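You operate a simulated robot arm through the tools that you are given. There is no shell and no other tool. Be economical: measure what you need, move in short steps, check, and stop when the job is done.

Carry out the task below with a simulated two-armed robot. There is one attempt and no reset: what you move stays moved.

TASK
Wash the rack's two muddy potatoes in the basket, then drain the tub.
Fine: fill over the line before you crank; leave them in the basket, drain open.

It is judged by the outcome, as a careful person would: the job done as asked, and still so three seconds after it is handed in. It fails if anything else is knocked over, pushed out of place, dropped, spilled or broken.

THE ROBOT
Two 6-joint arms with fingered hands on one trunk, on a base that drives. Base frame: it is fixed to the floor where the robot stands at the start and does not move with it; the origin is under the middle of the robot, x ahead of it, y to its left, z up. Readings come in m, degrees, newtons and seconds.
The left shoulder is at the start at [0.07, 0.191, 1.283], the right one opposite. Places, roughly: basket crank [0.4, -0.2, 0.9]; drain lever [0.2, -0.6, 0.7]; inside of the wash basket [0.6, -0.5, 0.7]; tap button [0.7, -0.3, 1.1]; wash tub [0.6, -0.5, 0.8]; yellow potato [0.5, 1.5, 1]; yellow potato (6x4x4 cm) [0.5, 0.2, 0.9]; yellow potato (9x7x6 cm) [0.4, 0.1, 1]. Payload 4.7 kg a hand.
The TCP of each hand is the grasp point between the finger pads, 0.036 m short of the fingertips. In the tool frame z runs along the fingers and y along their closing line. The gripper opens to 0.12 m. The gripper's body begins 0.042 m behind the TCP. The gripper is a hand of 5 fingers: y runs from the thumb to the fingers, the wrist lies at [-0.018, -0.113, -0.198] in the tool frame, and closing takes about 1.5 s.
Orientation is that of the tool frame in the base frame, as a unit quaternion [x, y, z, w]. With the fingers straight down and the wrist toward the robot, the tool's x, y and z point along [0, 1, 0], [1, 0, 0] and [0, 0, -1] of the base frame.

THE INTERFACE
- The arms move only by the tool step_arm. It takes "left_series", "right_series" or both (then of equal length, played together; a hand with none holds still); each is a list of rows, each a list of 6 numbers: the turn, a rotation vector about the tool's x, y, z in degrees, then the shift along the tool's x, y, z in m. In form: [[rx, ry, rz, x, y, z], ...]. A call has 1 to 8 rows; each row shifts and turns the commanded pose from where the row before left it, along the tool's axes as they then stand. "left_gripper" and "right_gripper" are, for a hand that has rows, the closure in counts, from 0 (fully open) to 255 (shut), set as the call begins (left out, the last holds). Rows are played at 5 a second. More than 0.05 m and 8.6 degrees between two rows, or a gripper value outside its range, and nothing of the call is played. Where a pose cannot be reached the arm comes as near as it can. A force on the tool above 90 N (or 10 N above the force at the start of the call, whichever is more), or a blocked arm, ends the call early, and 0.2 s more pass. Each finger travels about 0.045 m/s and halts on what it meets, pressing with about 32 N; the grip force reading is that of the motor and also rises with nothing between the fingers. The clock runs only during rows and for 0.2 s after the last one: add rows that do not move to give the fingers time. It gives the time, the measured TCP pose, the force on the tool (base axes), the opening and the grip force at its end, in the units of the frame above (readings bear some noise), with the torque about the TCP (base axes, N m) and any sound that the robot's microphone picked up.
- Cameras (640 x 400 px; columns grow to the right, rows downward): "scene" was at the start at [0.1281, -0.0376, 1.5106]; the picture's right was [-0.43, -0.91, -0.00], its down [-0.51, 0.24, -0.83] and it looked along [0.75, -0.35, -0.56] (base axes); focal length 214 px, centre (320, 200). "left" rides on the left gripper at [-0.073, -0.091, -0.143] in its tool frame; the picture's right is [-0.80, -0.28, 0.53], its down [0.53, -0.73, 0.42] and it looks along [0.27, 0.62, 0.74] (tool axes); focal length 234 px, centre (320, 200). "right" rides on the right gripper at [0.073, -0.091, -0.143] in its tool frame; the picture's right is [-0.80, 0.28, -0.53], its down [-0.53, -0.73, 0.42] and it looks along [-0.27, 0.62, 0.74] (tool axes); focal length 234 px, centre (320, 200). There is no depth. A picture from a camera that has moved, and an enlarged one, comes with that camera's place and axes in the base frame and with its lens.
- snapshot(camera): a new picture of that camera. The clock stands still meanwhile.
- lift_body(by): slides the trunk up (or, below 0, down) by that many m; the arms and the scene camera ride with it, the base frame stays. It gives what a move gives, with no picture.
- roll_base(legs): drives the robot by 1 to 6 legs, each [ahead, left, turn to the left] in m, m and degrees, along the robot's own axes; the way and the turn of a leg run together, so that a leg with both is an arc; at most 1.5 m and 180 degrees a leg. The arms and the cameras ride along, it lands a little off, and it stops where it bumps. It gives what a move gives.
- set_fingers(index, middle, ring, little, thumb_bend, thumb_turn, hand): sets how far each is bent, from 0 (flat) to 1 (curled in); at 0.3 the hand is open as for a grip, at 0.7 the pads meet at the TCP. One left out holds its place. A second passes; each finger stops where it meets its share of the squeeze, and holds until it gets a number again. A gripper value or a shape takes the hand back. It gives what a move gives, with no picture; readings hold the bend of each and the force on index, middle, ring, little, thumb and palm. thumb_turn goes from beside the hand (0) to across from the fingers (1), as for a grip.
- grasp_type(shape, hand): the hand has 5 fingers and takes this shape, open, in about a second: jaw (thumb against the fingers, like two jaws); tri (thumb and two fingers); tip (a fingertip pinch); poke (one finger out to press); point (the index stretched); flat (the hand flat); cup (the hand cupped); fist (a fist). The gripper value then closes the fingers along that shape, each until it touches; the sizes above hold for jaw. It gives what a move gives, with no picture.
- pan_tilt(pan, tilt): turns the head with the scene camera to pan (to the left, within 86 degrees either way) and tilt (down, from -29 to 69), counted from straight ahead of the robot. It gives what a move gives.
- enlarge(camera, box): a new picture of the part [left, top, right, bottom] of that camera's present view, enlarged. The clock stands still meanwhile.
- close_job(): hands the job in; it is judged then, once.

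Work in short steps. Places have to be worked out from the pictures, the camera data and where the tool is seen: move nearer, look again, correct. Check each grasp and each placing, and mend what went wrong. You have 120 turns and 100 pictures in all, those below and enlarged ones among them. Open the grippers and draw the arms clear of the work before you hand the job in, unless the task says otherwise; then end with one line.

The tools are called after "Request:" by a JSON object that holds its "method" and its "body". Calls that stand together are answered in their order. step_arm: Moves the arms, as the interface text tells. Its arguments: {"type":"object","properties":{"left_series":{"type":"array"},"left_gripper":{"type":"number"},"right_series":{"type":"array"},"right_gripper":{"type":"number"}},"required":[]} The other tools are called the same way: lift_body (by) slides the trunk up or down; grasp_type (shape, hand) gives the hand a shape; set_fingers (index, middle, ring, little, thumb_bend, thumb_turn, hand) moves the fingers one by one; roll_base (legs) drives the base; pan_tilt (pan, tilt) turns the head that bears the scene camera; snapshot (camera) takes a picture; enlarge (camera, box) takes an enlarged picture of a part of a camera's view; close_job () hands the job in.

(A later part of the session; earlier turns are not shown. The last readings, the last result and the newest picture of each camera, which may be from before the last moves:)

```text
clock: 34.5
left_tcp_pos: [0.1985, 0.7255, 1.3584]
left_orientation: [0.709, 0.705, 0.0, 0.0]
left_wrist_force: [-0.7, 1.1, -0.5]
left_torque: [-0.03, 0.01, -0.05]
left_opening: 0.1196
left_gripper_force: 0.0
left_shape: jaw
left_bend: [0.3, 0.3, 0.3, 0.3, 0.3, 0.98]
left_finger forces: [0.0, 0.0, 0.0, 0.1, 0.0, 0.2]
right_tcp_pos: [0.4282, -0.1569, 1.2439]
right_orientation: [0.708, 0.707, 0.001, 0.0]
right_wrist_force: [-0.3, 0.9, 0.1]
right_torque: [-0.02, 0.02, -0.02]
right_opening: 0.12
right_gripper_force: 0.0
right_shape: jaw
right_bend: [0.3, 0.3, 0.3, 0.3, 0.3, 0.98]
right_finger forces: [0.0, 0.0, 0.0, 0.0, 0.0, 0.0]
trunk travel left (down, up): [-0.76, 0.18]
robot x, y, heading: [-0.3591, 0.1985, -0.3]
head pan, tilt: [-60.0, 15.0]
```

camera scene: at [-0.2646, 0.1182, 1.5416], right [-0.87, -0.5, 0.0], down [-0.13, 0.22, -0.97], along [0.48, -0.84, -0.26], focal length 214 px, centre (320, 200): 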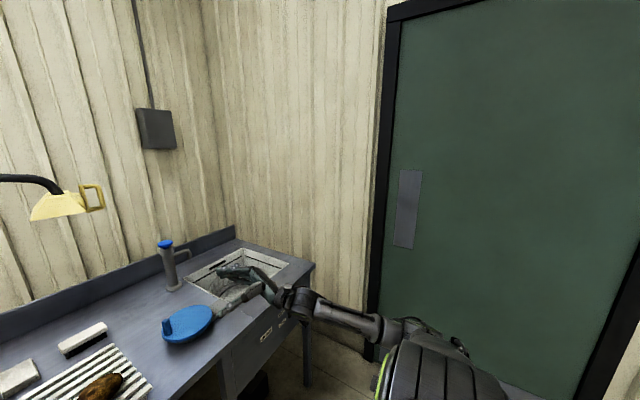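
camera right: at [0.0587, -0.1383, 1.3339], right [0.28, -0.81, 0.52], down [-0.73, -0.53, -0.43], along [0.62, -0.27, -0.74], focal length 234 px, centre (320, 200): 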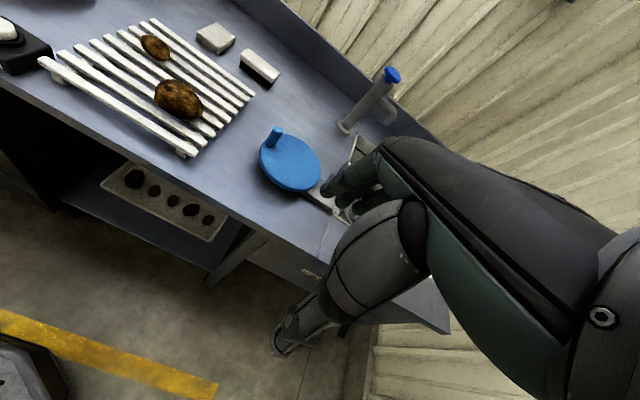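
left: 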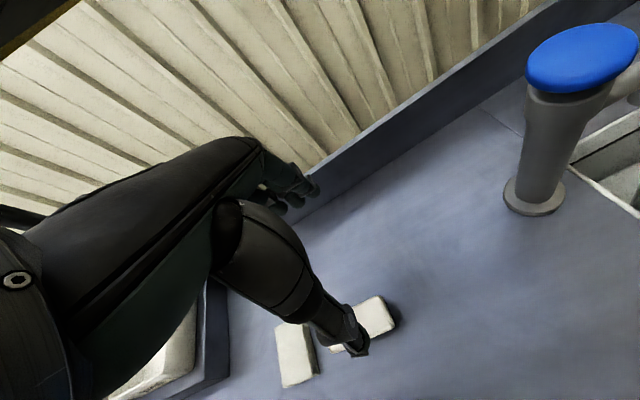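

Now in the good posture with the tool straight down. Move above the big potato.

Request:
{"method": "step_arm", "body": {"right_series": [[0, 0, 0, 0.0353, -0.006, 0.02], [0, 0, 0, 0.0353, -0.006, 0.025], [0, 0, 0, 0.0353, -0.006, 0.025], [0, 0, 0, 0.0353, -0.006, 0.025], [0, 0, 0, 0.0353, -0.006, 0.025], [0, 0, 0, 0.0353, -0.006, 0.025]]}}

Request:
{"method": "pan_tilt", "body": {"pan": -15, "tilt": 40}}

Request:
{"method": "snapshot", "body": {"camera": "scene"}}

Request:
{"method": "snapshot", "body": {"camera": "right"}}

```text
clock: 35.9
left_tcp_pos: [0.1981, 0.7234, 1.3583]
left_orientation: [0.708, 0.706, -0.001, 0.0]
left_wrist_force: [0.1, 0.5, 0.1]
left_torque: [0.0, -0.01, -0.02]
left_opening: 0.1201
left_gripper_force: 0.2
left_shape: jaw
left_bend: [0.3, 0.3, 0.3, 0.3, 0.3, 0.98]
left_finger forces: [0.0, 0.1, 0.0, 0.1, 0.0, 0.1]
right_tcp_pos: [0.3923, 0.0534, 1.0994]
right_orientation: [0.707, 0.707, 0.003, 0.001]
right_wrist_force: [-0.7, 0.4, 0.4]
right_torque: [0.0, 0.04, 0.01]
right_opening: 0.1199
right_gripper_force: 0.2
right_shape: jaw
right_bend: [0.3, 0.3, 0.3, 0.3, 0.3, 0.98]
right_finger forces: [0.1, 0.0, 0.0, 0.1, 0.1, 0.0]
trunk travel left (down, up): [-0.76, 0.18]
robot x, y, heading: [-0.3607, 0.2006, 0.1]
head pan, tilt: [-60.0, 15.0]
```

```text
clock: 37.0
left_tcp_pos: [0.1969, 0.7235, 1.3582]
left_orientation: [0.708, 0.706, 0.0, 0.0]
left_wrist_force: [-0.1, -0.5, 0.2]
left_torque: [-0.01, 0.04, 0.01]
left_opening: 0.1196
left_gripper_force: 0.1
left_shape: jaw
left_bend: [0.3, 0.3, 0.3, 0.3, 0.3, 0.98]
left_finger forces: [0.1, 0.0, 0.1, 0.0, 0.0, 0.0]
right_tcp_pos: [0.3911, 0.0526, 1.0986]
right_orientation: [0.707, 0.707, 0.003, 0.0]
right_wrist_force: [0.1, -0.8, 1.3]
right_torque: [-0.04, 0.0, -0.02]
right_opening: 0.1199
right_gripper_force: 0.1
right_shape: jaw
right_bend: [0.3, 0.3, 0.3, 0.3, 0.3, 0.98]
right_finger forces: [0.0, 0.0, 0.0, 0.1, 0.1, 0.0]
trunk travel left (down, up): [-0.76, 0.18]
robot x, y, heading: [-0.3595, 0.1977, -0.1]
head pan, tilt: [-15.0, 40.0]
```

```text
77 pictures are left
camera scene: at [-0.2297, 0.1774, 1.502], right [-0.26, -0.96, 0.0], down [-0.62, 0.17, -0.77], along [0.74, -0.2, -0.64], focal length 214 px, centre (320, 200)
```

scene: 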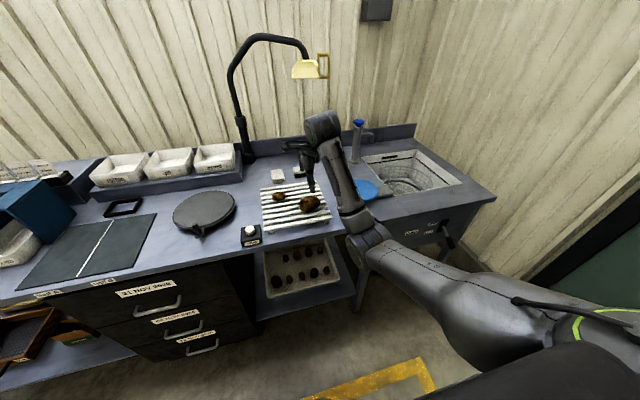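

```text
76 pictures are left
camera right: at [0.3005, 0.1254, 1.2412], right [0.28, -0.81, 0.52], down [-0.73, -0.53, -0.43], along [0.62, -0.26, -0.74], focal length 234 px, centre (320, 200)
```

right: 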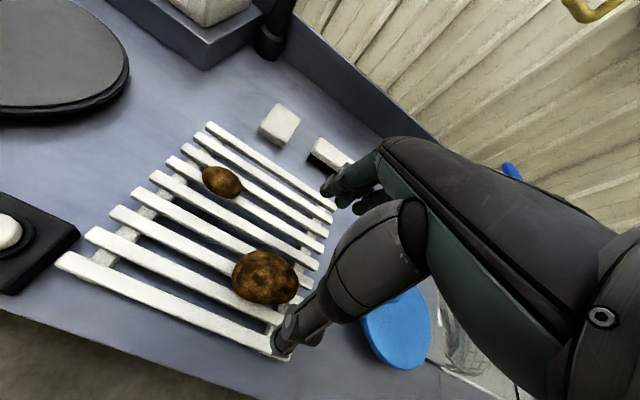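

The view confirms the big potato at (0.393,0.053). Descend around it.

Request:
{"method": "step_arm", "body": {"right_series": [[0, 0, 0, 0.001, 0.001, 0.04], [0, 0, 0, 0, 0, 0.04], [0, 0, 0, 0, 0, 0.03], [0, 0, 0, 0, 0, 0.025]]}}

Request:
{"method": "snapshot", "body": {"camera": "right"}}

Request:
{"method": "enlarge", "body": {"camera": "scene", "box": [230, 120, 390, 270]}}

```text
clock: 38.0
left_tcp_pos: [0.1968, 0.7226, 1.3577]
left_orientation: [0.708, 0.706, -0.001, 0.0]
left_wrist_force: [-0.4, -0.5, -1.1]
left_torque: [0.05, -0.01, -0.02]
left_opening: 0.1197
left_gripper_force: 0.0
left_shape: jaw
left_bend: [0.3, 0.3, 0.3, 0.3, 0.3, 0.98]
left_finger forces: [0.1, 0.0, 0.0, 0.1, 0.1, 0.0]
right_tcp_pos: [0.3941, 0.0547, 0.9641]
right_orientation: [0.707, 0.707, 0.004, -0.001]
right_wrist_force: [0.5, 0.1, 1.3]
right_torque: [-0.02, 0.03, 0.0]
right_opening: 0.1199
right_gripper_force: 0.0
right_shape: jaw
right_bend: [0.3, 0.3, 0.3, 0.3, 0.3, 0.98]
right_finger forces: [0.0, 0.1, 0.0, 0.0, 0.8, 0.1]
trunk travel left (down, up): [-0.76, 0.18]
robot x, y, heading: [-0.3614, 0.1985, -0.2]
head pan, tilt: [-15.0, 40.0]
```

```text
75 pictures are left
camera right: at [0.3027, 0.1269, 1.1063], right [0.28, -0.81, 0.52], down [-0.73, -0.53, -0.43], along [0.62, -0.26, -0.74], focal length 234 px, centre (320, 200)
```

right: 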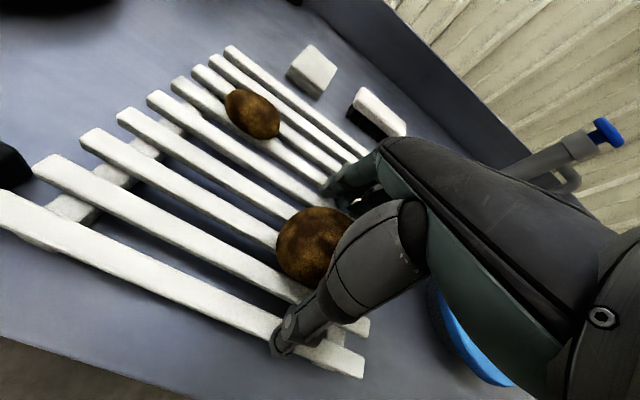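

```text
2.67 times, centred on (310, 195) of scene
camera zoom: at [-0.2296, 0.1772, 1.502], right [-0.26, -0.97, 0.0], down [-0.62, 0.17, -0.77], along [0.74, -0.2, -0.64], focal length 572 px, centre (347, 213)
```

zoom: 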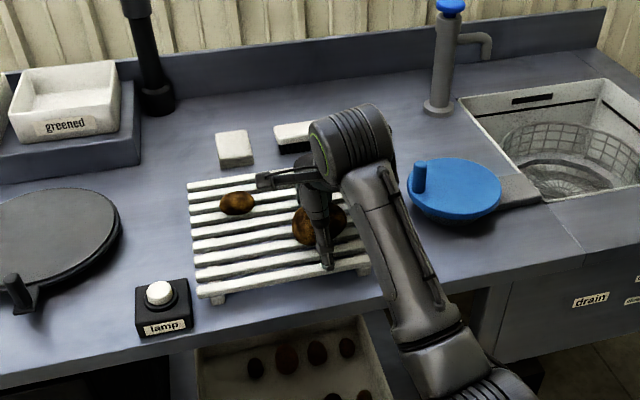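

Potato is between thumb and fingers. Close the hand.

Request:
{"method": "step_arm", "body": {"right_series": [[0, 0, 0, 0, 0, 0], [0, 0, 0, 0, 0, 0], [0, 0, 0, 0, 0, 0], [0, 0, 0, 0, 0, 0], [0, 0, 0, 0, 0, 0], [0, 0, 0, 0, 0, 0], [0, 0, 0, 0, 0, 0], [0, 0, 0, 0, 0, 0]], "right_gripper": 255}}

Request:
{"method": "step_arm", "body": {"right_series": [[0, 0, 0, 0, 0, -0.02], [0, 0, 0, 0, 0, -0.04], [0, 0, 0, 0, 0, -0.04]]}}

Request:
{"method": "snapshot", "body": {"camera": "right"}}

```text
clock: 39.8
left_tcp_pos: [0.196, 0.7231, 1.3594]
left_orientation: [0.709, 0.705, 0.001, 0.001]
left_wrist_force: [-0.1, 0.0, -0.3]
left_torque: [0.01, -0.01, 0.03]
left_opening: 0.1197
left_gripper_force: 0.0
left_shape: jaw
left_bend: [0.3, 0.3, 0.3, 0.3, 0.3, 0.98]
left_finger forces: [0.0, 0.0, 0.0, 0.1, 0.1, 0.0]
right_tcp_pos: [0.3919, 0.0542, 0.9667]
right_orientation: [0.706, 0.708, 0.005, 0.002]
right_wrist_force: [6.6, -0.2, 22.7]
right_torque: [0.23, -0.79, 0.01]
right_opening: 0.0477
right_gripper_force: 32.5
right_shape: jaw
right_bend: [0.74, 0.49, 0.51, 0.5, 0.74, 1.0]
right_finger forces: [35.0, 7.9, 3.4, 0.0, 28.9, 0.0]
trunk travel left (down, up): [-0.76, 0.18]
robot x, y, heading: [-0.3582, 0.2002, -0.3]
head pan, tilt: [-15.0, 40.0]
```

```text
clock: 40.6
left_tcp_pos: [0.1974, 0.724, 1.3574]
left_orientation: [0.708, 0.706, 0.0, 0.0]
left_wrist_force: [-0.1, -1.0, -0.8]
left_torque: [0.04, -0.02, 0.0]
left_opening: 0.1201
left_gripper_force: 0.0
left_shape: jaw
left_bend: [0.3, 0.3, 0.3, 0.3, 0.3, 0.98]
left_finger forces: [0.0, 0.0, 0.0, 0.0, 0.1, 0.1]
right_tcp_pos: [0.3934, 0.0519, 1.0637]
right_orientation: [0.707, 0.707, 0.003, -0.001]
right_wrist_force: [0.0, -0.1, -1.4]
right_torque: [-0.01, -0.01, 0.02]
right_opening: 0.0466
right_gripper_force: 32.0
right_shape: jaw
right_bend: [0.74, 0.5, 0.52, 0.5, 0.74, 1.0]
right_finger forces: [17.7, 7.0, 3.3, 0.1, 26.3, 0.0]
trunk travel left (down, up): [-0.76, 0.18]
robot x, y, heading: [-0.3597, 0.1994, -0.3]
head pan, tilt: [-15.0, 40.0]
```

```text
73 pictures are left
camera right: at [0.3024, 0.1264, 1.2057], right [0.28, -0.81, 0.52], down [-0.73, -0.53, -0.43], along [0.62, -0.26, -0.74], focal length 234 px, centre (320, 200)
```

right: 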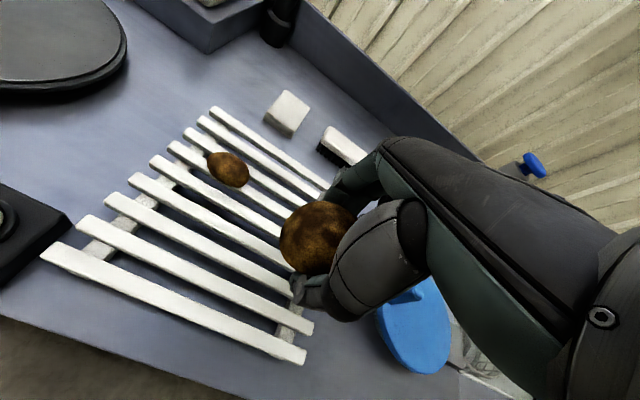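

Big potato is held. Raise it and drive right/forward to the tub.

Request:
{"method": "step_arm", "body": {"right_series": [[0, 0, 0, 0, 0.0, -0.045], [0, 0, 0, 0, 0, -0.045], [0, 0, 0, 0, 0, -0.045], [0, 0, 0, 0, 0, -0.04]]}}

Request:
{"method": "roll_base", "body": {"legs": [[0, -0.47, 0], [0.11, 0, 0]]}}

Request:
{"method": "pan_tilt", "body": {"pan": -20, "tilt": 45}}

Request:
{"method": "snapshot", "body": {"camera": "scene"}}

Request:
{"method": "snapshot", "body": {"camera": "right"}}

```text
clock: 41.6
left_tcp_pos: [0.1967, 0.7223, 1.3602]
left_orientation: [0.708, 0.706, 0.0, 0.0]
left_wrist_force: [0.6, 0.1, 0.9]
left_torque: [-0.02, -0.04, -0.01]
left_opening: 0.1198
left_gripper_force: 0.0
left_shape: jaw
left_bend: [0.3, 0.3, 0.3, 0.3, 0.3, 0.98]
left_finger forces: [0.0, 0.0, 0.0, 0.0, 0.0, 0.0]
right_tcp_pos: [0.418, 0.0533, 1.2285]
right_orientation: [0.707, 0.707, 0.002, 0.0]
right_wrist_force: [0.2, 0.1, -2.1]
right_torque: [0.01, 0.02, 0.01]
right_opening: 0.0466
right_gripper_force: 32.2
right_shape: jaw
right_bend: [0.74, 0.5, 0.52, 0.5, 0.74, 1.0]
right_finger forces: [17.5, 6.9, 3.4, 0.1, 26.2, 0.0]
right hand out of reach, approached as far as the arm can: row 3, 4
trunk travel left (down, up): [-0.76, 0.18]
robot x, y, heading: [-0.3615, 0.198, 0.1]
head pan, tilt: [-15.0, 40.0]
```

```text
clock: 45.2
left_tcp_pos: [0.3029, 0.2461, 1.3602]
left_orientation: [0.708, 0.706, -0.001, 0.001]
left_wrist_force: [-0.1, -0.4, -1.0]
left_torque: [0.03, 0.01, 0.0]
left_opening: 0.12
left_gripper_force: 0.1
left_shape: jaw
left_bend: [0.3, 0.3, 0.3, 0.3, 0.3, 0.98]
left_finger forces: [0.1, 0.0, 0.1, 0.1, 0.0, 0.1]
right_tcp_pos: [0.5241, -0.4239, 1.2289]
right_orientation: [0.706, 0.708, 0.004, 0.0]
right_wrist_force: [-0.3, 0.5, -1.9]
right_torque: [0.01, -0.02, -0.01]
right_opening: 0.0465
right_gripper_force: 32.0
right_shape: jaw
right_bend: [0.74, 0.5, 0.52, 0.5, 0.74, 1.0]
right_finger forces: [17.7, 6.8, 3.4, 0.0, 26.3, 0.1]
trunk travel left (down, up): [-0.76, 0.18]
robot x, y, heading: [-0.2545, -0.2765, -0.2]
head pan, tilt: [-15.0, 40.0]
```

```text
clock: 45.9
left_tcp_pos: [0.3052, 0.2464, 1.358]
left_orientation: [0.708, 0.706, 0.0, 0.0]
left_wrist_force: [0.1, 0.9, -0.3]
left_torque: [0.03, 0.02, 0.0]
left_opening: 0.1197
left_gripper_force: 0.1
left_shape: jaw
left_bend: [0.3, 0.3, 0.3, 0.3, 0.3, 0.98]
left_finger forces: [0.0, 0.0, 0.1, 0.0, 0.1, 0.0]
right_tcp_pos: [0.5251, -0.4235, 1.2262]
right_orientation: [0.706, 0.708, 0.003, 0.0]
right_wrist_force: [0.5, -0.6, -2.2]
right_torque: [0.04, 0.01, -0.01]
right_opening: 0.0468
right_gripper_force: 32.1
right_shape: jaw
right_bend: [0.74, 0.5, 0.52, 0.5, 0.74, 1.0]
right_finger forces: [17.6, 6.9, 3.4, 0.0, 26.2, 0.0]
trunk travel left (down, up): [-0.76, 0.18]
robot x, y, heading: [-0.2513, -0.2782, -0.3]
head pan, tilt: [-20.0, 45.0]
```

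```text
72 pictures are left
camera scene: at [-0.1273, -0.3051, 1.4946], right [-0.34, -0.94, 0.0], down [-0.66, 0.24, -0.71], along [0.66, -0.24, -0.71], focal length 214 px, centre (320, 200)
```

scene: 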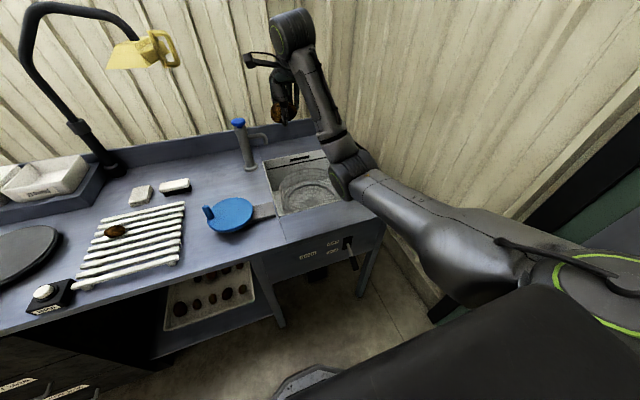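

```text
71 pictures are left
camera right: at [0.4349, -0.3505, 1.3701], right [0.28, -0.81, 0.52], down [-0.73, -0.53, -0.43], along [0.62, -0.26, -0.74], focal length 234 px, centre (320, 200)
```

right: 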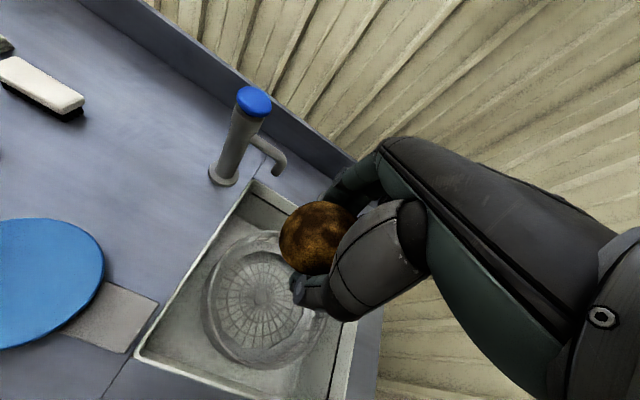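

Basket centre ≈ (0.60,−0.53,0.69). Move over it and lower partway, then look.

Request:
{"method": "step_arm", "body": {"right_series": [[0, 0, 0, -0.033, 0.015, 0.03], [0, 0, 0, -0.033, 0.015, 0.03], [0, 0, 0, -0.033, 0.015, 0.03], [0, 0, 0, 0, 0, 0.04], [0, 0, 0, 0, 0, 0.04], [0, 0, 0, 0, 0, 0.04]]}}

Request:
{"method": "snapshot", "body": {"camera": "scene"}}

Request:
{"method": "snapshot", "body": {"camera": "right"}}

```text
clock: 47.3
left_tcp_pos: [0.3051, 0.2463, 1.3592]
left_orientation: [0.709, 0.706, 0.0, 0.0]
left_wrist_force: [0.3, -0.3, -0.4]
left_torque: [0.0, 0.03, 0.0]
left_opening: 0.1199
left_gripper_force: 0.1
left_shape: jaw
left_bend: [0.3, 0.3, 0.3, 0.3, 0.3, 0.98]
left_finger forces: [0.0, 0.0, 0.0, 0.0, 0.0, 0.0]
right_tcp_pos: [0.5725, -0.5194, 1.0174]
right_orientation: [0.706, 0.708, 0.004, 0.0]
right_wrist_force: [-0.1, -0.5, -1.6]
right_torque: [0.02, 0.02, 0.0]
right_opening: 0.0462
right_gripper_force: 31.5
right_shape: jaw
right_bend: [0.74, 0.5, 0.53, 0.5, 0.74, 1.0]
right_finger forces: [17.5, 6.6, 3.5, 0.0, 25.8, 0.0]
trunk travel left (down, up): [-0.76, 0.18]
robot x, y, heading: [-0.2554, -0.2742, 0.2]
head pan, tilt: [-20.0, 45.0]
```

```text
70 pictures are left
camera scene: at [-0.1277, -0.3057, 1.4947], right [-0.35, -0.94, 0.0], down [-0.66, 0.24, -0.71], along [0.66, -0.24, -0.71], focal length 214 px, centre (320, 200)
```

scene: 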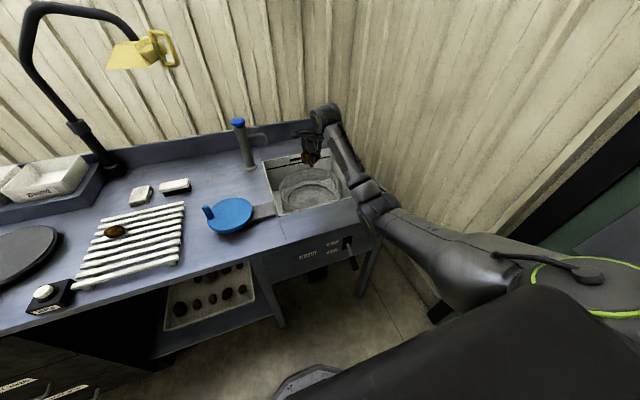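

```text
69 pictures are left
camera right: at [0.481, -0.4475, 1.1598], right [0.28, -0.81, 0.52], down [-0.73, -0.53, -0.43], along [0.63, -0.26, -0.74], focal length 234 px, centre (320, 200)
```

right: 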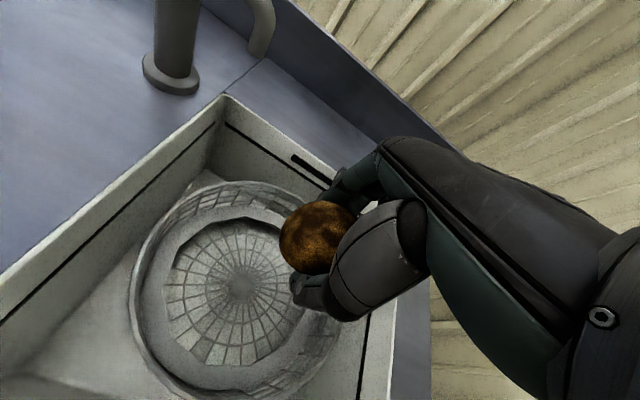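

Clear of the rim. I'll raise the trunk 0.08 so the elbow stays above the counter edge, then lower into the basket.

Request:
{"method": "lift_body", "body": {"by": 0.08}}

Request:
{"method": "step_arm", "body": {"right_series": [[0, 0, 0, 0, 0, 0.04], [0, 0, 0, 0, 0, 0.04], [0, 0, 0, 0, 0, 0.04], [0, 0, 0, 0, 0, 0.04], [0, 0, 0, 0, 0, 0.04], [0, 0, 0, 0, 0, 0.04], [0, 0, 0, 0, 0, 0.03]]}}

Request:
{"method": "snapshot", "body": {"camera": "scene"}}

Request:
{"method": "snapshot", "body": {"camera": "right"}}

```text
clock: 48.4
left_tcp_pos: [0.304, 0.247, 1.4373]
left_orientation: [0.708, 0.706, -0.001, 0.0]
left_wrist_force: [0.3, -0.7, 0.6]
left_torque: [-0.01, 0.0, -0.01]
left_opening: 0.1197
left_gripper_force: 0.0
left_shape: jaw
left_bend: [0.3, 0.3, 0.3, 0.3, 0.3, 0.98]
left_finger forces: [0.0, 0.0, 0.0, 0.0, 0.0, 0.0]
right_tcp_pos: [0.5736, -0.5195, 1.0984]
right_orientation: [0.706, 0.708, 0.004, -0.001]
right_wrist_force: [-0.4, -0.8, -1.5]
right_torque: [0.0, 0.02, -0.01]
right_opening: 0.0463
right_gripper_force: 32.2
right_shape: jaw
right_bend: [0.74, 0.5, 0.53, 0.5, 0.74, 1.0]
right_finger forces: [17.5, 6.7, 3.5, 0.1, 25.8, 0.0]
trunk travel left (down, up): [-0.84, 0.1]
robot x, y, heading: [-0.2539, -0.277, -0.1]
head pan, tilt: [-20.0, 45.0]
```

```text
clock: 50.0
left_tcp_pos: [0.3048, 0.2464, 1.4388]
left_orientation: [0.708, 0.706, 0.0, 0.0]
left_wrist_force: [-0.5, 0.1, -0.6]
left_torque: [-0.02, 0.01, -0.02]
left_opening: 0.1199
left_gripper_force: 0.1
left_shape: jaw
left_bend: [0.3, 0.3, 0.3, 0.3, 0.3, 0.98]
left_finger forces: [0.0, 0.1, 0.0, 0.0, 0.0, 0.0]
right_tcp_pos: [0.5743, -0.5178, 0.8285]
right_orientation: [0.707, 0.708, 0.005, 0.001]
right_wrist_force: [0.4, 0.6, -1.6]
right_torque: [0.02, 0.01, 0.01]
right_opening: 0.0465
right_gripper_force: 31.8
right_shape: jaw
right_bend: [0.74, 0.5, 0.53, 0.5, 0.74, 1.0]
right_finger forces: [17.3, 6.6, 3.6, 0.0, 25.6, 0.0]
trunk travel left (down, up): [-0.84, 0.1]
robot x, y, heading: [-0.2541, -0.2778, -0.3]
head pan, tilt: [-20.0, 45.0]
```

```text
68 pictures are left
camera scene: at [-0.1276, -0.3051, 1.5746], right [-0.34, -0.94, 0.0], down [-0.66, 0.24, -0.71], along [0.66, -0.24, -0.71], focal length 214 px, centre (320, 200)
```

scene: 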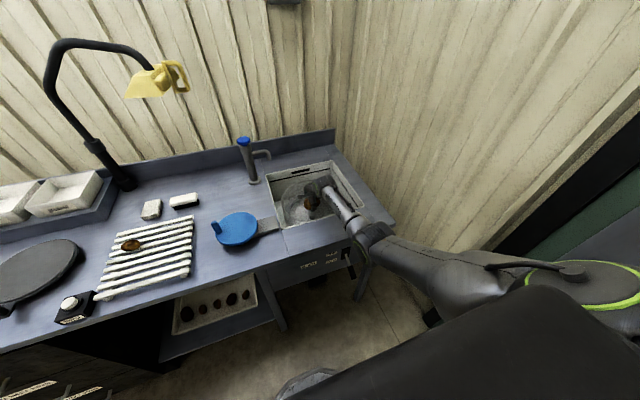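

```text
67 pictures are left
camera right: at [0.4828, -0.4454, 0.9705], right [0.28, -0.81, 0.52], down [-0.73, -0.53, -0.43], along [0.63, -0.26, -0.74], focal length 234 px, centre (320, 200)
```

right: 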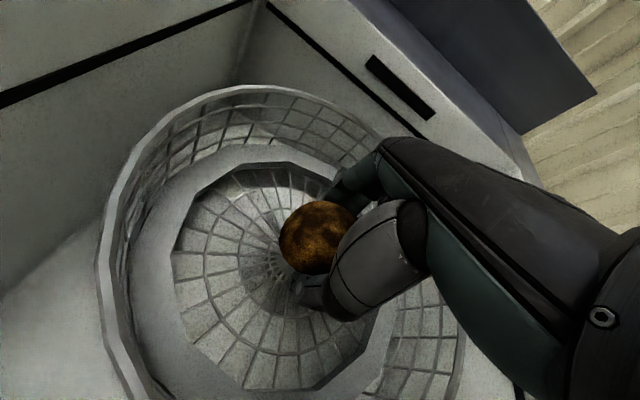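

Right over the basket centre. Lower gently a bit more.

Request:
{"method": "step_arm", "body": {"right_series": [[0, 0, 0, 0, 0, 0.02], [0, 0, 0, 0, 0, 0.02], [0, 0, 0, 0, 0, 0.015], [0, 0, 0, 0, 0, 0.01]]}}

Request:
{"method": "snapshot", "body": {"camera": "right"}}

```text
clock: 51.0
left_tcp_pos: [0.2968, 0.2489, 1.4428]
left_orientation: [0.708, 0.706, 0.001, 0.003]
left_wrist_force: [-0.1, -0.7, 0.8]
left_torque: [0.0, 0.0, 0.0]
left_opening: 0.12
left_gripper_force: 0.0
left_shape: jaw
left_bend: [0.3, 0.3, 0.3, 0.3, 0.3, 0.98]
left_finger forces: [0.0, 0.0, 0.0, 0.0, 0.1, 0.0]
right_tcp_pos: [0.5758, -0.5165, 0.7765]
right_orientation: [0.706, 0.708, 0.011, 0.007]
right_wrist_force: [-6.1, -0.4, 44.9]
right_torque: [0.44, 0.96, -0.04]
right_opening: 0.0472
right_gripper_force: 31.9
right_shape: jaw
right_bend: [0.74, 0.51, 0.55, 0.51, 0.76, 1.0]
right_finger forces: [29.1, 6.2, 3.0, 0.0, 61.2, 0.0]
trunk travel left (down, up): [-0.84, 0.1]
robot x, y, heading: [-0.2501, -0.2811, -0.1]
head pan, tilt: [-20.0, 45.0]
```

```text
66 pictures are left
camera right: at [0.4811, -0.4433, 0.9167], right [0.27, -0.81, 0.53], down [-0.72, -0.53, -0.45], along [0.64, -0.26, -0.72], focal length 234 px, centre (320, 200)
```

right: 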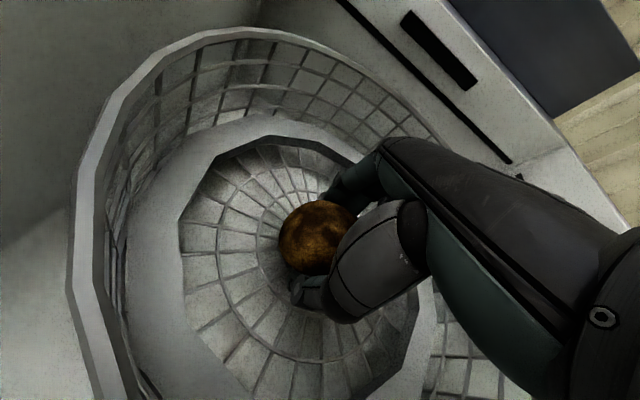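

Touching the basket floor (45 N up). Ease up a few mm and release.

Request:
{"method": "step_arm", "body": {"right_series": [[0, 0, 0, 0, 0, -0.01], [0, 0, 0, 0, 0, 0]]}}

Request:
{"method": "step_arm", "body": {"right_series": [[0, 0, 0, 0, 0, 0], [0, 0, 0, 0, 0, 0], [0, 0, 0, 0, 0, 0], [0, 0, 0, 0, 0, 0], [0, 0, 0, 0, 0, 0], [0, 0, 0, 0, 0, 0], [0, 0, 0, 0, 0, 0]], "right_gripper": 0}}

Request:
{"method": "step_arm", "body": {"right_series": [[0, 0, 0, 0, 0, -0.02], [0, 0, 0, 0, 0, -0.03], [0, 0, 0, 0, 0, -0.04], [0, 0, 0, 0, 0, -0.04], [0, 0, 0, 0, 0, -0.04], [0, 0, 0, 0, 0, -0.04], [0, 0, 0, 0, 0, -0.04]]}}

Request:
{"method": "snapshot", "body": {"camera": "right"}}

```text
clock: 51.6
left_tcp_pos: [0.3004, 0.2486, 1.4397]
left_orientation: [0.708, 0.706, 0.0, 0.002]
left_wrist_force: [0.4, -0.1, -1.3]
left_torque: [-0.03, 0.0, 0.02]
left_opening: 0.1198
left_gripper_force: 0.1
left_shape: jaw
left_bend: [0.3, 0.3, 0.3, 0.3, 0.3, 0.98]
left_finger forces: [0.0, 0.0, 0.0, 0.1, 0.0, 0.0]
right_tcp_pos: [0.5717, -0.5159, 0.7764]
right_orientation: [0.705, 0.709, 0.005, 0.001]
right_wrist_force: [2.5, 4.6, 20.5]
right_torque: [0.48, -0.7, 0.15]
right_opening: 0.047
right_gripper_force: 32.0
right_shape: jaw
right_bend: [0.74, 0.51, 0.54, 0.51, 0.76, 1.0]
right_finger forces: [38.7, 6.2, 3.5, 0.0, 25.9, 0.0]
trunk travel left (down, up): [-0.84, 0.1]
robot x, y, heading: [-0.2544, -0.2747, -0.1]
head pan, tilt: [-20.0, 45.0]
```

```text
clock: 53.2
left_tcp_pos: [0.301, 0.2476, 1.4402]
left_orientation: [0.709, 0.705, 0.001, 0.001]
left_wrist_force: [1.2, -0.2, -0.7]
left_torque: [-0.02, -0.01, 0.0]
left_opening: 0.1197
left_gripper_force: 0.0
left_shape: jaw
left_bend: [0.3, 0.3, 0.3, 0.3, 0.3, 0.98]
left_finger forces: [0.0, 0.0, 0.1, 0.0, 0.0, 0.0]
right_tcp_pos: [0.5723, -0.5181, 0.776]
right_orientation: [0.707, 0.708, 0.005, 0.001]
right_wrist_force: [-5.3, 0.0, 14.7]
right_torque: [-0.13, -0.82, -0.01]
right_opening: 0.116
right_gripper_force: 0.0
right_shape: jaw
right_bend: [0.3, 0.3, 0.3, 0.3, 0.3, 0.98]
right_finger forces: [0.1, 15.0, 0.1, 0.0, 0.0, 0.0]
trunk travel left (down, up): [-0.84, 0.1]
robot x, y, heading: [-0.251, -0.2777, -0.4]
head pan, tilt: [-20.0, 45.0]
```

```text
clock: 54.8
left_tcp_pos: [0.3037, 0.2467, 1.4388]
left_orientation: [0.709, 0.706, 0.0, 0.0]
left_wrist_force: [-0.2, -0.1, -0.1]
left_torque: [0.01, -0.04, 0.04]
left_opening: 0.1195
left_gripper_force: 0.1
left_shape: jaw
left_bend: [0.3, 0.3, 0.3, 0.3, 0.3, 0.98]
left_finger forces: [0.0, 0.1, 0.0, 0.0, 0.0, 0.0]
right_tcp_pos: [0.571, -0.5189, 1.024]
right_orientation: [0.707, 0.708, 0.002, 0.0]
right_wrist_force: [0.6, 0.3, 0.5]
right_torque: [0.01, 0.01, 0.0]
right_opening: 0.1194
right_gripper_force: 0.1
right_shape: jaw
right_bend: [0.3, 0.3, 0.3, 0.3, 0.3, 0.98]
right_finger forces: [0.1, 0.0, 0.0, 0.0, 0.0, 0.0]
trunk travel left (down, up): [-0.84, 0.1]
robot x, y, heading: [-0.2575, -0.283, -0.3]
head pan, tilt: [-20.0, 45.0]
```

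```text
65 pictures are left
camera right: at [0.4795, -0.4462, 1.166], right [0.28, -0.81, 0.52], down [-0.73, -0.53, -0.43], along [0.62, -0.26, -0.74], focal length 234 px, centre (320, 200)
```

right: 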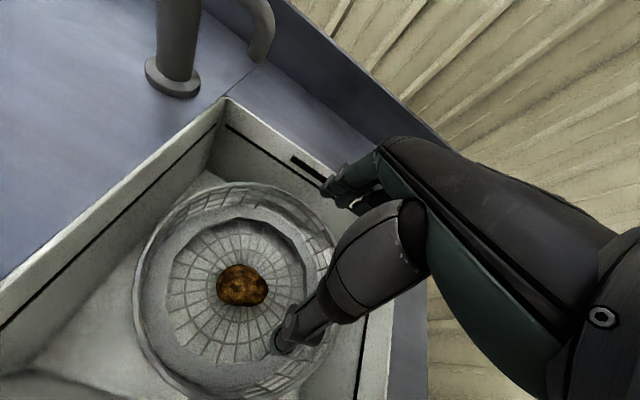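

Big potato rests in the basket. Now rise and drive back to fetch the small one.

Request:
{"method": "step_arm", "body": {"right_series": [[0, 0, 0, 0.02, 0, -0.04], [0, 0, 0, 0.02, 0, -0.04], [0, 0, 0, 0.02, 0, -0.04], [0, 0, 0, 0.02, 0, -0.03]]}}

Request:
{"method": "roll_base", "body": {"legs": [[-0.08, 0, 0], [0, 0.47, 0]]}}

Request:
{"method": "snapshot", "body": {"camera": "right"}}

```text
clock: 55.8
left_tcp_pos: [0.3042, 0.2473, 1.4387]
left_orientation: [0.708, 0.706, -0.001, 0.001]
left_wrist_force: [-0.3, 0.1, -0.4]
left_torque: [-0.05, 0.01, 0.01]
left_opening: 0.1198
left_gripper_force: 0.0
left_shape: jaw
left_bend: [0.3, 0.3, 0.3, 0.3, 0.3, 0.98]
left_finger forces: [0.0, 0.0, 0.1, 0.0, 0.0, 0.0]
right_tcp_pos: [0.5706, -0.4381, 1.1729]
right_orientation: [0.706, 0.708, 0.003, 0.001]
right_wrist_force: [-0.5, 0.1, 0.2]
right_torque: [0.02, -0.01, -0.01]
right_opening: 0.1197
right_gripper_force: 0.0
right_shape: jaw
right_bend: [0.3, 0.3, 0.3, 0.3, 0.3, 0.98]
right_finger forces: [0.0, 0.1, 0.0, 0.1, 0.1, 0.1]
trunk travel left (down, up): [-0.84, 0.1]
robot x, y, heading: [-0.2551, -0.2787, -0.2]
head pan, tilt: [-20.0, 45.0]
```

```text
clock: 59.3
left_tcp_pos: [0.2286, 0.7135, 1.4403]
left_orientation: [0.71, 0.705, 0.001, -0.001]
left_wrist_force: [-0.2, 0.5, 0.9]
left_torque: [0.01, 0.02, 0.0]
left_opening: 0.1197
left_gripper_force: 0.0
left_shape: jaw
left_bend: [0.3, 0.3, 0.3, 0.3, 0.3, 0.98]
left_finger forces: [0.0, 0.0, 0.1, 0.1, 0.1, 0.0]
right_tcp_pos: [0.4938, 0.0257, 1.1724]
right_orientation: [0.707, 0.707, 0.004, -0.001]
right_wrist_force: [0.0, 0.0, -0.6]
right_torque: [-0.01, -0.01, 0.01]
right_opening: 0.1197
right_gripper_force: 0.1
right_shape: jaw
right_bend: [0.3, 0.3, 0.3, 0.3, 0.3, 0.98]
right_finger forces: [0.1, 0.0, 0.0, 0.1, 0.0, 0.0]
trunk travel left (down, up): [-0.84, 0.1]
robot x, y, heading: [-0.3281, 0.1919, -0.3]
head pan, tilt: [-20.0, 45.0]
```

```text
64 pictures are left
camera right: at [0.4022, 0.0996, 1.3157], right [0.28, -0.81, 0.52], down [-0.73, -0.53, -0.43], along [0.62, -0.26, -0.74], focal length 234 px, centre (320, 200)
```

right: 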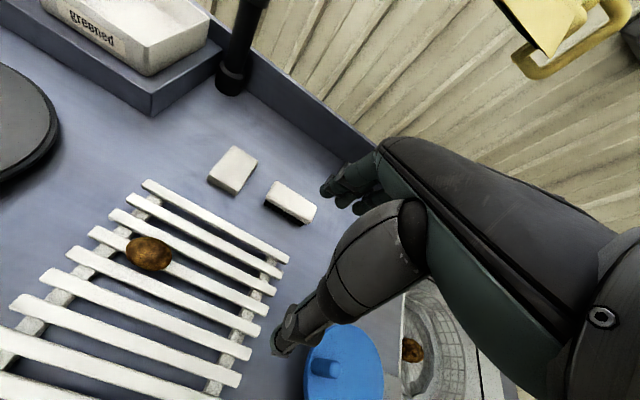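

Small potato confirmed at (0.479,0.165). Move over it and descend.

Request:
{"method": "step_arm", "body": {"right_series": [[0, 0, 0, 0.035, -0.004, 0.02], [0, 0, 0, 0.035, -0.004, 0.02], [0, 0, 0, 0.035, -0.004, 0.02], [0, 0, 0, 0.035, -0.003, 0.02], [0, 0, 0, 0, 0, 0.03]]}}

Request:
{"method": "snapshot", "body": {"camera": "right"}}

```text
clock: 60.5
left_tcp_pos: [0.2288, 0.7148, 1.4383]
left_orientation: [0.71, 0.705, 0.0, -0.001]
left_wrist_force: [0.5, 0.2, -0.8]
left_torque: [0.02, -0.01, 0.01]
left_opening: 0.1198
left_gripper_force: 0.1
left_shape: jaw
left_bend: [0.3, 0.3, 0.3, 0.3, 0.3, 0.98]
left_finger forces: [0.1, 0.0, 0.0, 0.0, 0.0, 0.0]
right_tcp_pos: [0.4785, 0.1676, 1.0634]
right_orientation: [0.708, 0.707, 0.003, 0.0]
right_wrist_force: [0.3, 0.6, 0.1]
right_torque: [0.03, -0.02, 0.02]
right_opening: 0.1197
right_gripper_force: 0.0
right_shape: jaw
right_bend: [0.3, 0.3, 0.3, 0.3, 0.3, 0.98]
right_finger forces: [0.1, 0.0, 0.0, 0.0, 0.0, 0.0]
trunk travel left (down, up): [-0.84, 0.1]
robot x, y, heading: [-0.3267, 0.1912, -0.1]
head pan, tilt: [-20.0, 45.0]
```

```text
63 pictures are left
camera right: at [0.3882, 0.241, 1.2058], right [0.28, -0.81, 0.52], down [-0.73, -0.53, -0.43], along [0.62, -0.26, -0.74], focal length 234 px, centre (320, 200)
```

right: 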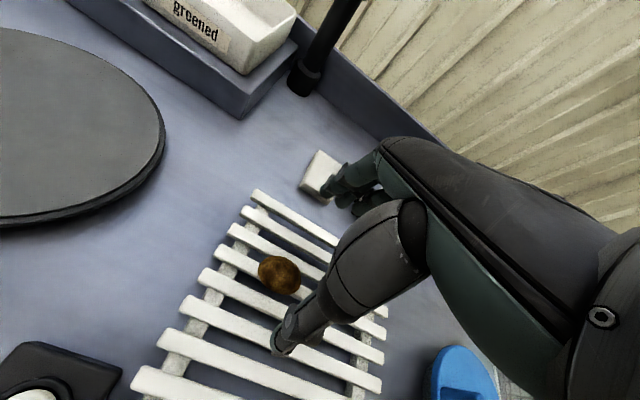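

Request:
{"method": "step_arm", "body": {"right_series": [[0, 0, 0, -0.005, 0.002, 0.035], [0, 0, 0, 0, 0, 0.035], [0, 0, 0, 0, 0, 0.02], [0, 0, 0, 0, 0, 0.013]]}}

Request:
{"method": "snapshot", "body": {"camera": "right"}}

```text
clock: 61.5
left_tcp_pos: [0.2265, 0.7137, 1.4395]
left_orientation: [0.71, 0.705, 0.0, 0.001]
left_wrist_force: [0.4, -0.8, -0.4]
left_torque: [0.0, -0.01, -0.01]
left_opening: 0.1198
left_gripper_force: 0.1
left_shape: jaw
left_bend: [0.3, 0.3, 0.3, 0.3, 0.3, 0.98]
left_finger forces: [0.0, 0.1, 0.0, 0.1, 0.1, 0.1]
right_tcp_pos: [0.4829, 0.1653, 0.9632]
right_orientation: [0.708, 0.706, 0.005, 0.002]
right_wrist_force: [1.3, 0.3, 5.9]
right_torque: [0.01, 0.06, -0.03]
right_opening: 0.1199
right_gripper_force: 0.1
right_shape: jaw
right_bend: [0.3, 0.3, 0.3, 0.3, 0.29, 0.98]
right_finger forces: [0.4, 1.4, 0.1, 0.0, 3.9, 0.0]
trunk travel left (down, up): [-0.84, 0.1]
robot x, y, heading: [-0.3307, 0.1949, -0.6]
head pan, tilt: [-20.0, 45.0]
```

```text
62 pictures are left
camera right: at [0.3903, 0.2377, 1.1052], right [0.27, -0.81, 0.52], down [-0.73, -0.53, -0.43], along [0.63, -0.26, -0.73], focal length 234 px, centre (320, 200)
```

right: 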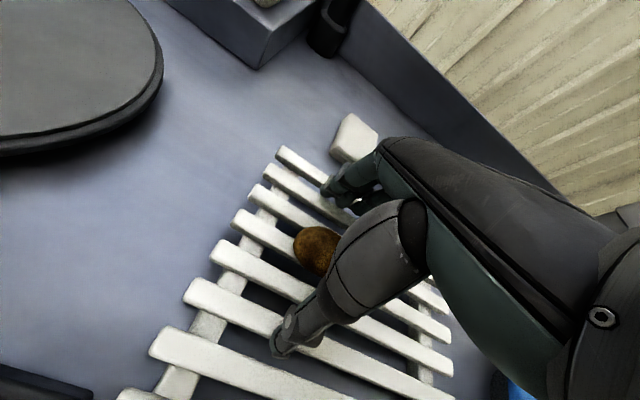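

Fingertips just touch the slats; raise 5 mm and close.

Request:
{"method": "step_arm", "body": {"right_series": [[0, 0, 0, 0, 0, -0.005]]}}

Request:
{"method": "step_arm", "body": {"right_series": [[0, 0, 0, 0, 0, 0], [0, 0, 0, 0, 0, 0], [0, 0, 0, 0, 0, 0], [0, 0, 0, 0, 0, 0], [0, 0, 0, 0, 0, 0], [0, 0, 0, 0, 0, 0], [0, 0, 0, 0, 0, 0], [0, 0, 0, 0, 0, 0]], "right_gripper": 255}}

Request:
{"method": "step_arm", "body": {"right_series": [[0, 0, 0, 0, 0, -0.01], [0, 0, 0, 0, 0, -0.03], [0, 0, 0, 0, 0, -0.04]]}}

Request:
{"method": "snapshot", "body": {"camera": "right"}}

```text
clock: 61.9
left_tcp_pos: [0.2292, 0.7162, 1.4382]
left_orientation: [0.71, 0.704, 0.0, 0.0]
left_wrist_force: [0.5, 0.1, 0.7]
left_torque: [0.01, 0.02, -0.04]
left_opening: 0.1199
left_gripper_force: 0.1
left_shape: jaw
left_bend: [0.3, 0.3, 0.3, 0.3, 0.3, 0.98]
left_finger forces: [0.1, 0.0, 0.1, 0.1, 0.0, 0.1]
right_tcp_pos: [0.4809, 0.1639, 0.9657]
right_orientation: [0.708, 0.706, 0.003, -0.001]
right_wrist_force: [0.1, -0.4, 0.2]
right_torque: [0.01, 0.0, 0.01]
right_opening: 0.1199
right_gripper_force: 0.0
right_shape: jaw
right_bend: [0.3, 0.3, 0.3, 0.3, 0.3, 0.98]
right_finger forces: [0.0, 0.2, 0.0, 0.1, 0.0, 0.1]
trunk travel left (down, up): [-0.84, 0.1]
robot x, y, heading: [-0.3317, 0.1911, -0.2]
head pan, tilt: [-20.0, 45.0]
```

```text
clock: 63.7
left_tcp_pos: [0.2269, 0.7157, 1.4399]
left_orientation: [0.71, 0.705, 0.0, 0.0]
left_wrist_force: [0.2, -0.3, 0.4]
left_torque: [0.02, 0.02, 0.0]
left_opening: 0.1198
left_gripper_force: 0.0
left_shape: jaw
left_bend: [0.3, 0.3, 0.3, 0.3, 0.3, 0.98]
left_finger forces: [0.0, 0.0, 0.0, 0.0, 0.1, 0.0]
right_tcp_pos: [0.4806, 0.1645, 0.9682]
right_orientation: [0.708, 0.706, 0.005, 0.001]
right_wrist_force: [2.0, 0.4, 10.2]
right_torque: [0.04, -0.06, 0.04]
right_opening: 0.0228
right_gripper_force: 32.1
right_shape: jaw
right_bend: [0.7, 0.53, 0.59, 0.64, 0.75, 1.0]
right_finger forces: [23.9, 2.6, 3.4, 0.1, 31.5, 0.0]
trunk travel left (down, up): [-0.84, 0.1]
robot x, y, heading: [-0.3288, 0.1924, -0.2]
head pan, tilt: [-20.0, 45.0]
```

```text
clock: 64.5
left_tcp_pos: [0.2278, 0.7147, 1.438]
left_orientation: [0.709, 0.705, 0.0, 0.0]
left_wrist_force: [0.1, 0.1, -0.7]
left_torque: [0.0, -0.01, 0.0]
left_opening: 0.1196
left_gripper_force: 0.0
left_shape: jaw
left_bend: [0.3, 0.3, 0.3, 0.3, 0.3, 0.98]
left_finger forces: [0.0, 0.0, 0.0, 0.0, 0.0, 0.0]
right_tcp_pos: [0.4802, 0.1636, 1.0467]
right_orientation: [0.708, 0.707, 0.003, 0.0]
right_wrist_force: [0.1, 0.1, 0.2]
right_torque: [0.03, -0.03, 0.01]
right_opening: 0.0226
right_gripper_force: 31.6
right_shape: jaw
right_bend: [0.7, 0.53, 0.59, 0.64, 0.75, 1.0]
right_finger forces: [24.7, 2.5, 3.4, 0.0, 31.8, 0.0]
trunk travel left (down, up): [-0.84, 0.1]
robot x, y, heading: [-0.3265, 0.1916, -0.4]
head pan, tilt: [-20.0, 45.0]
```

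```text
61 pictures are left
camera right: at [0.3889, 0.2365, 1.1891], right [0.28, -0.81, 0.52], down [-0.73, -0.53, -0.43], along [0.62, -0.26, -0.74], focal length 234 px, centre (320, 200)
```

right: 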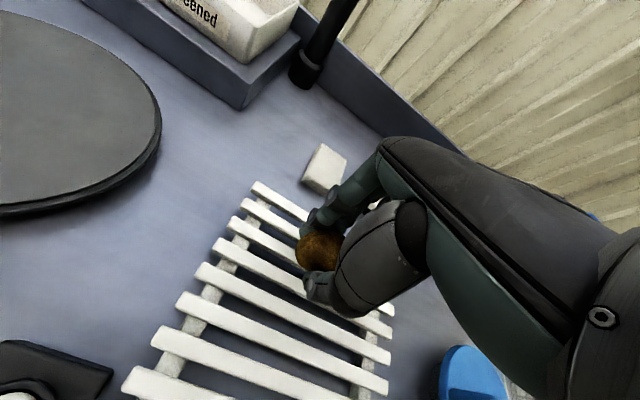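

Small potato held. Rise, shift the arm right, and drive back to the tub.

Request:
{"method": "step_arm", "body": {"right_series": [[0, 0, 0, -0.03, 0, -0.035], [0, 0, 0, -0.035, 0, -0.035], [0, 0, 0, -0.035, 0, -0.035], [0, 0, 0, -0.035, 0, -0.02], [0, 0, 0, -0.03, 0, 0]]}}

Request:
{"method": "roll_base", "body": {"legs": [[0, -0.47, 0], [0.075, 0, 0]]}}

Request:
{"method": "snapshot", "body": {"camera": "right"}}

```text
clock: 65.7
left_tcp_pos: [0.2277, 0.7138, 1.4395]
left_orientation: [0.71, 0.704, 0.0, 0.0]
left_wrist_force: [-0.4, 0.0, 0.1]
left_torque: [0.05, 0.0, 0.01]
left_opening: 0.1198
left_gripper_force: 0.0
left_shape: jaw
left_bend: [0.3, 0.3, 0.3, 0.3, 0.3, 0.98]
left_finger forces: [0.1, 0.1, 0.0, 0.0, 0.0, 0.0]
right_tcp_pos: [0.4805, -0.0027, 1.1701]
right_orientation: [0.707, 0.707, 0.005, -0.001]
right_wrist_force: [1.1, -1.0, -1.1]
right_torque: [0.02, 0.01, 0.03]
right_opening: 0.0224
right_gripper_force: 32.2
right_shape: jaw
right_bend: [0.7, 0.53, 0.6, 0.64, 0.75, 1.0]
right_finger forces: [24.8, 2.4, 3.2, 0.0, 31.4, 0.0]
trunk travel left (down, up): [-0.84, 0.1]
robot x, y, heading: [-0.3307, 0.1904, -0.3]
head pan, tilt: [-20.0, 45.0]
```

```text
clock: 69.2
left_tcp_pos: [0.2943, 0.242, 1.4422]
left_orientation: [0.71, 0.705, 0.001, 0.001]
left_wrist_force: [0.4, 0.4, 0.6]
left_torque: [0.01, -0.04, 0.02]
left_opening: 0.12
left_gripper_force: 0.1
left_shape: jaw
left_bend: [0.3, 0.3, 0.3, 0.3, 0.3, 0.98]
left_finger forces: [0.0, 0.1, 0.1, 0.0, 0.1, 0.0]
right_tcp_pos: [0.5468, -0.4748, 1.1742]
right_orientation: [0.708, 0.706, 0.006, 0.003]
right_wrist_force: [-0.4, 0.1, -1.0]
right_torque: [-0.02, -0.07, -0.02]
right_opening: 0.0228
right_gripper_force: 32.4
right_shape: jaw
right_bend: [0.7, 0.53, 0.6, 0.64, 0.75, 1.0]
right_finger forces: [24.7, 2.4, 3.4, 0.0, 31.5, 0.0]
trunk travel left (down, up): [-0.84, 0.1]
robot x, y, heading: [-0.261, -0.28, -0.6]
head pan, tilt: [-20.0, 45.0]
```

```text
60 pictures are left
camera right: at [0.4544, -0.4027, 1.316], right [0.27, -0.81, 0.52], down [-0.73, -0.53, -0.43], along [0.63, -0.26, -0.73], focal length 234 px, centre (320, 200)
```

right: 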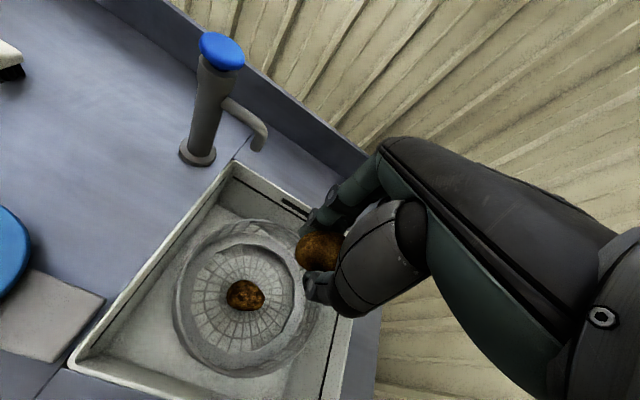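

Big potato sits at the centre. Move the small one to its right side and lower into the basket.

Request:
{"method": "step_arm", "body": {"right_series": [[0, 0, 0, -0.028, 0.012, 0.03], [0, 0, 0, -0.028, 0.012, 0.03], [0, 0, 0, -0.028, 0.012, 0.03], [0, 0, 0, -0.028, 0.012, 0.03], [0, 0, 0, 0, 0, 0.04], [0, 0, 0, 0, 0, 0.04], [0, 0, 0, 0, 0, 0.04], [0, 0, 0, 0, 0, 0.04]]}}

Request:
{"method": "snapshot", "body": {"camera": "right"}}

```text
clock: 71.0
left_tcp_pos: [0.2997, 0.2419, 1.4391]
left_orientation: [0.71, 0.705, 0.001, 0.0]
left_wrist_force: [1.2, 0.0, -0.3]
left_torque: [-0.01, 0.02, 0.0]
left_opening: 0.1198
left_gripper_force: 0.1
left_shape: jaw
left_bend: [0.3, 0.3, 0.3, 0.3, 0.3, 0.98]
left_finger forces: [0.0, 0.0, 0.0, 0.1, 0.1, 0.1]
right_tcp_pos: [0.6012, -0.5861, 0.8902]
right_orientation: [0.707, 0.707, 0.004, 0.001]
right_wrist_force: [-0.1, 0.3, 0.2]
right_torque: [-0.03, -0.02, -0.01]
right_opening: 0.0225
right_gripper_force: 32.3
right_shape: jaw
right_bend: [0.7, 0.53, 0.6, 0.64, 0.75, 1.0]
right_finger forces: [25.0, 2.4, 3.6, 0.1, 31.0, 0.1]
trunk travel left (down, up): [-0.84, 0.1]
robot x, y, heading: [-0.2616, -0.2814, -0.4]
head pan, tilt: [-20.0, 45.0]
```

```text
59 pictures are left
camera right: at [0.5094, -0.5132, 1.032], right [0.27, -0.81, 0.52], down [-0.73, -0.53, -0.43], along [0.63, -0.26, -0.73], focal length 234 px, centre (320, 200)
```

right: 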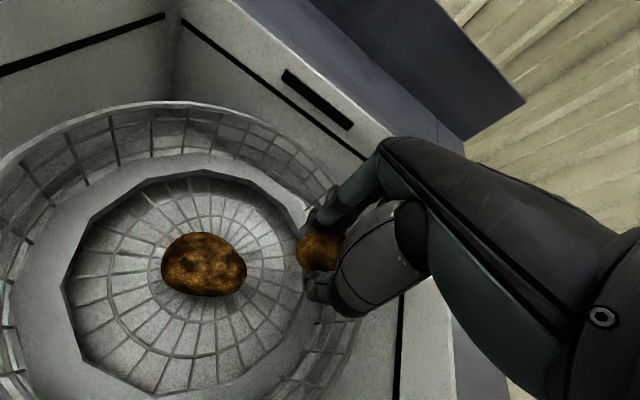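

Good spot; nudge 1 cm toward centre to keep the little finger off the rim, then lower carefully.

Request:
{"method": "step_arm", "body": {"right_series": [[0, 0, 0, 0.012, -0.005, 0.03], [0, 0, 0, 0, 0, 0.03], [0, 0, 0, 0, 0, 0.02], [0, 0, 0, 0, 0, 0.01]]}}

Request:
{"method": "snapshot", "body": {"camera": "right"}}

```text
clock: 72.0
left_tcp_pos: [0.3001, 0.2416, 1.4386]
left_orientation: [0.71, 0.705, 0.0, -0.001]
left_wrist_force: [0.5, -0.4, -0.3]
left_torque: [0.01, -0.01, 0.04]
left_opening: 0.1198
left_gripper_force: 0.1
left_shape: jaw
left_bend: [0.3, 0.3, 0.3, 0.3, 0.3, 0.98]
left_finger forces: [0.0, 0.0, 0.0, 0.1, 0.1, 0.0]
right_tcp_pos: [0.5957, -0.5739, 0.8003]
right_orientation: [0.707, 0.707, 0.004, 0.0]
right_wrist_force: [0.1, -1.0, -0.2]
right_torque: [-0.03, 0.02, -0.03]
right_opening: 0.0225
right_gripper_force: 32.7
right_shape: jaw
right_bend: [0.7, 0.53, 0.6, 0.64, 0.75, 1.0]
right_finger forces: [25.0, 2.3, 3.7, 0.0, 30.8, 0.0]
trunk travel left (down, up): [-0.84, 0.1]
robot x, y, heading: [-0.2573, -0.282, -0.4]
head pan, tilt: [-20.0, 45.0]
```

```text
58 pictures are left
camera right: at [0.5046, -0.5013, 0.9423], right [0.27, -0.81, 0.52], down [-0.73, -0.53, -0.43], along [0.62, -0.26, -0.73], focal length 234 px, centre (320, 200)
```

right: 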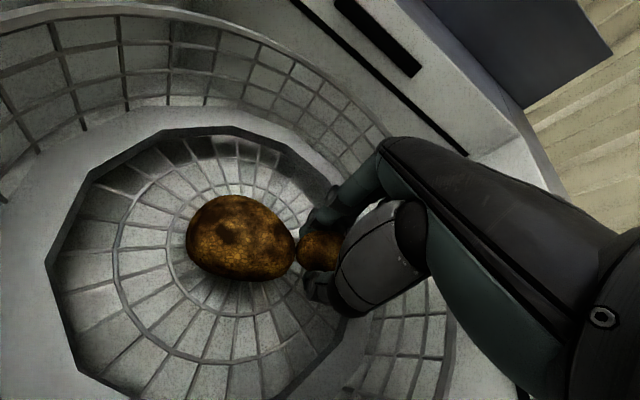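

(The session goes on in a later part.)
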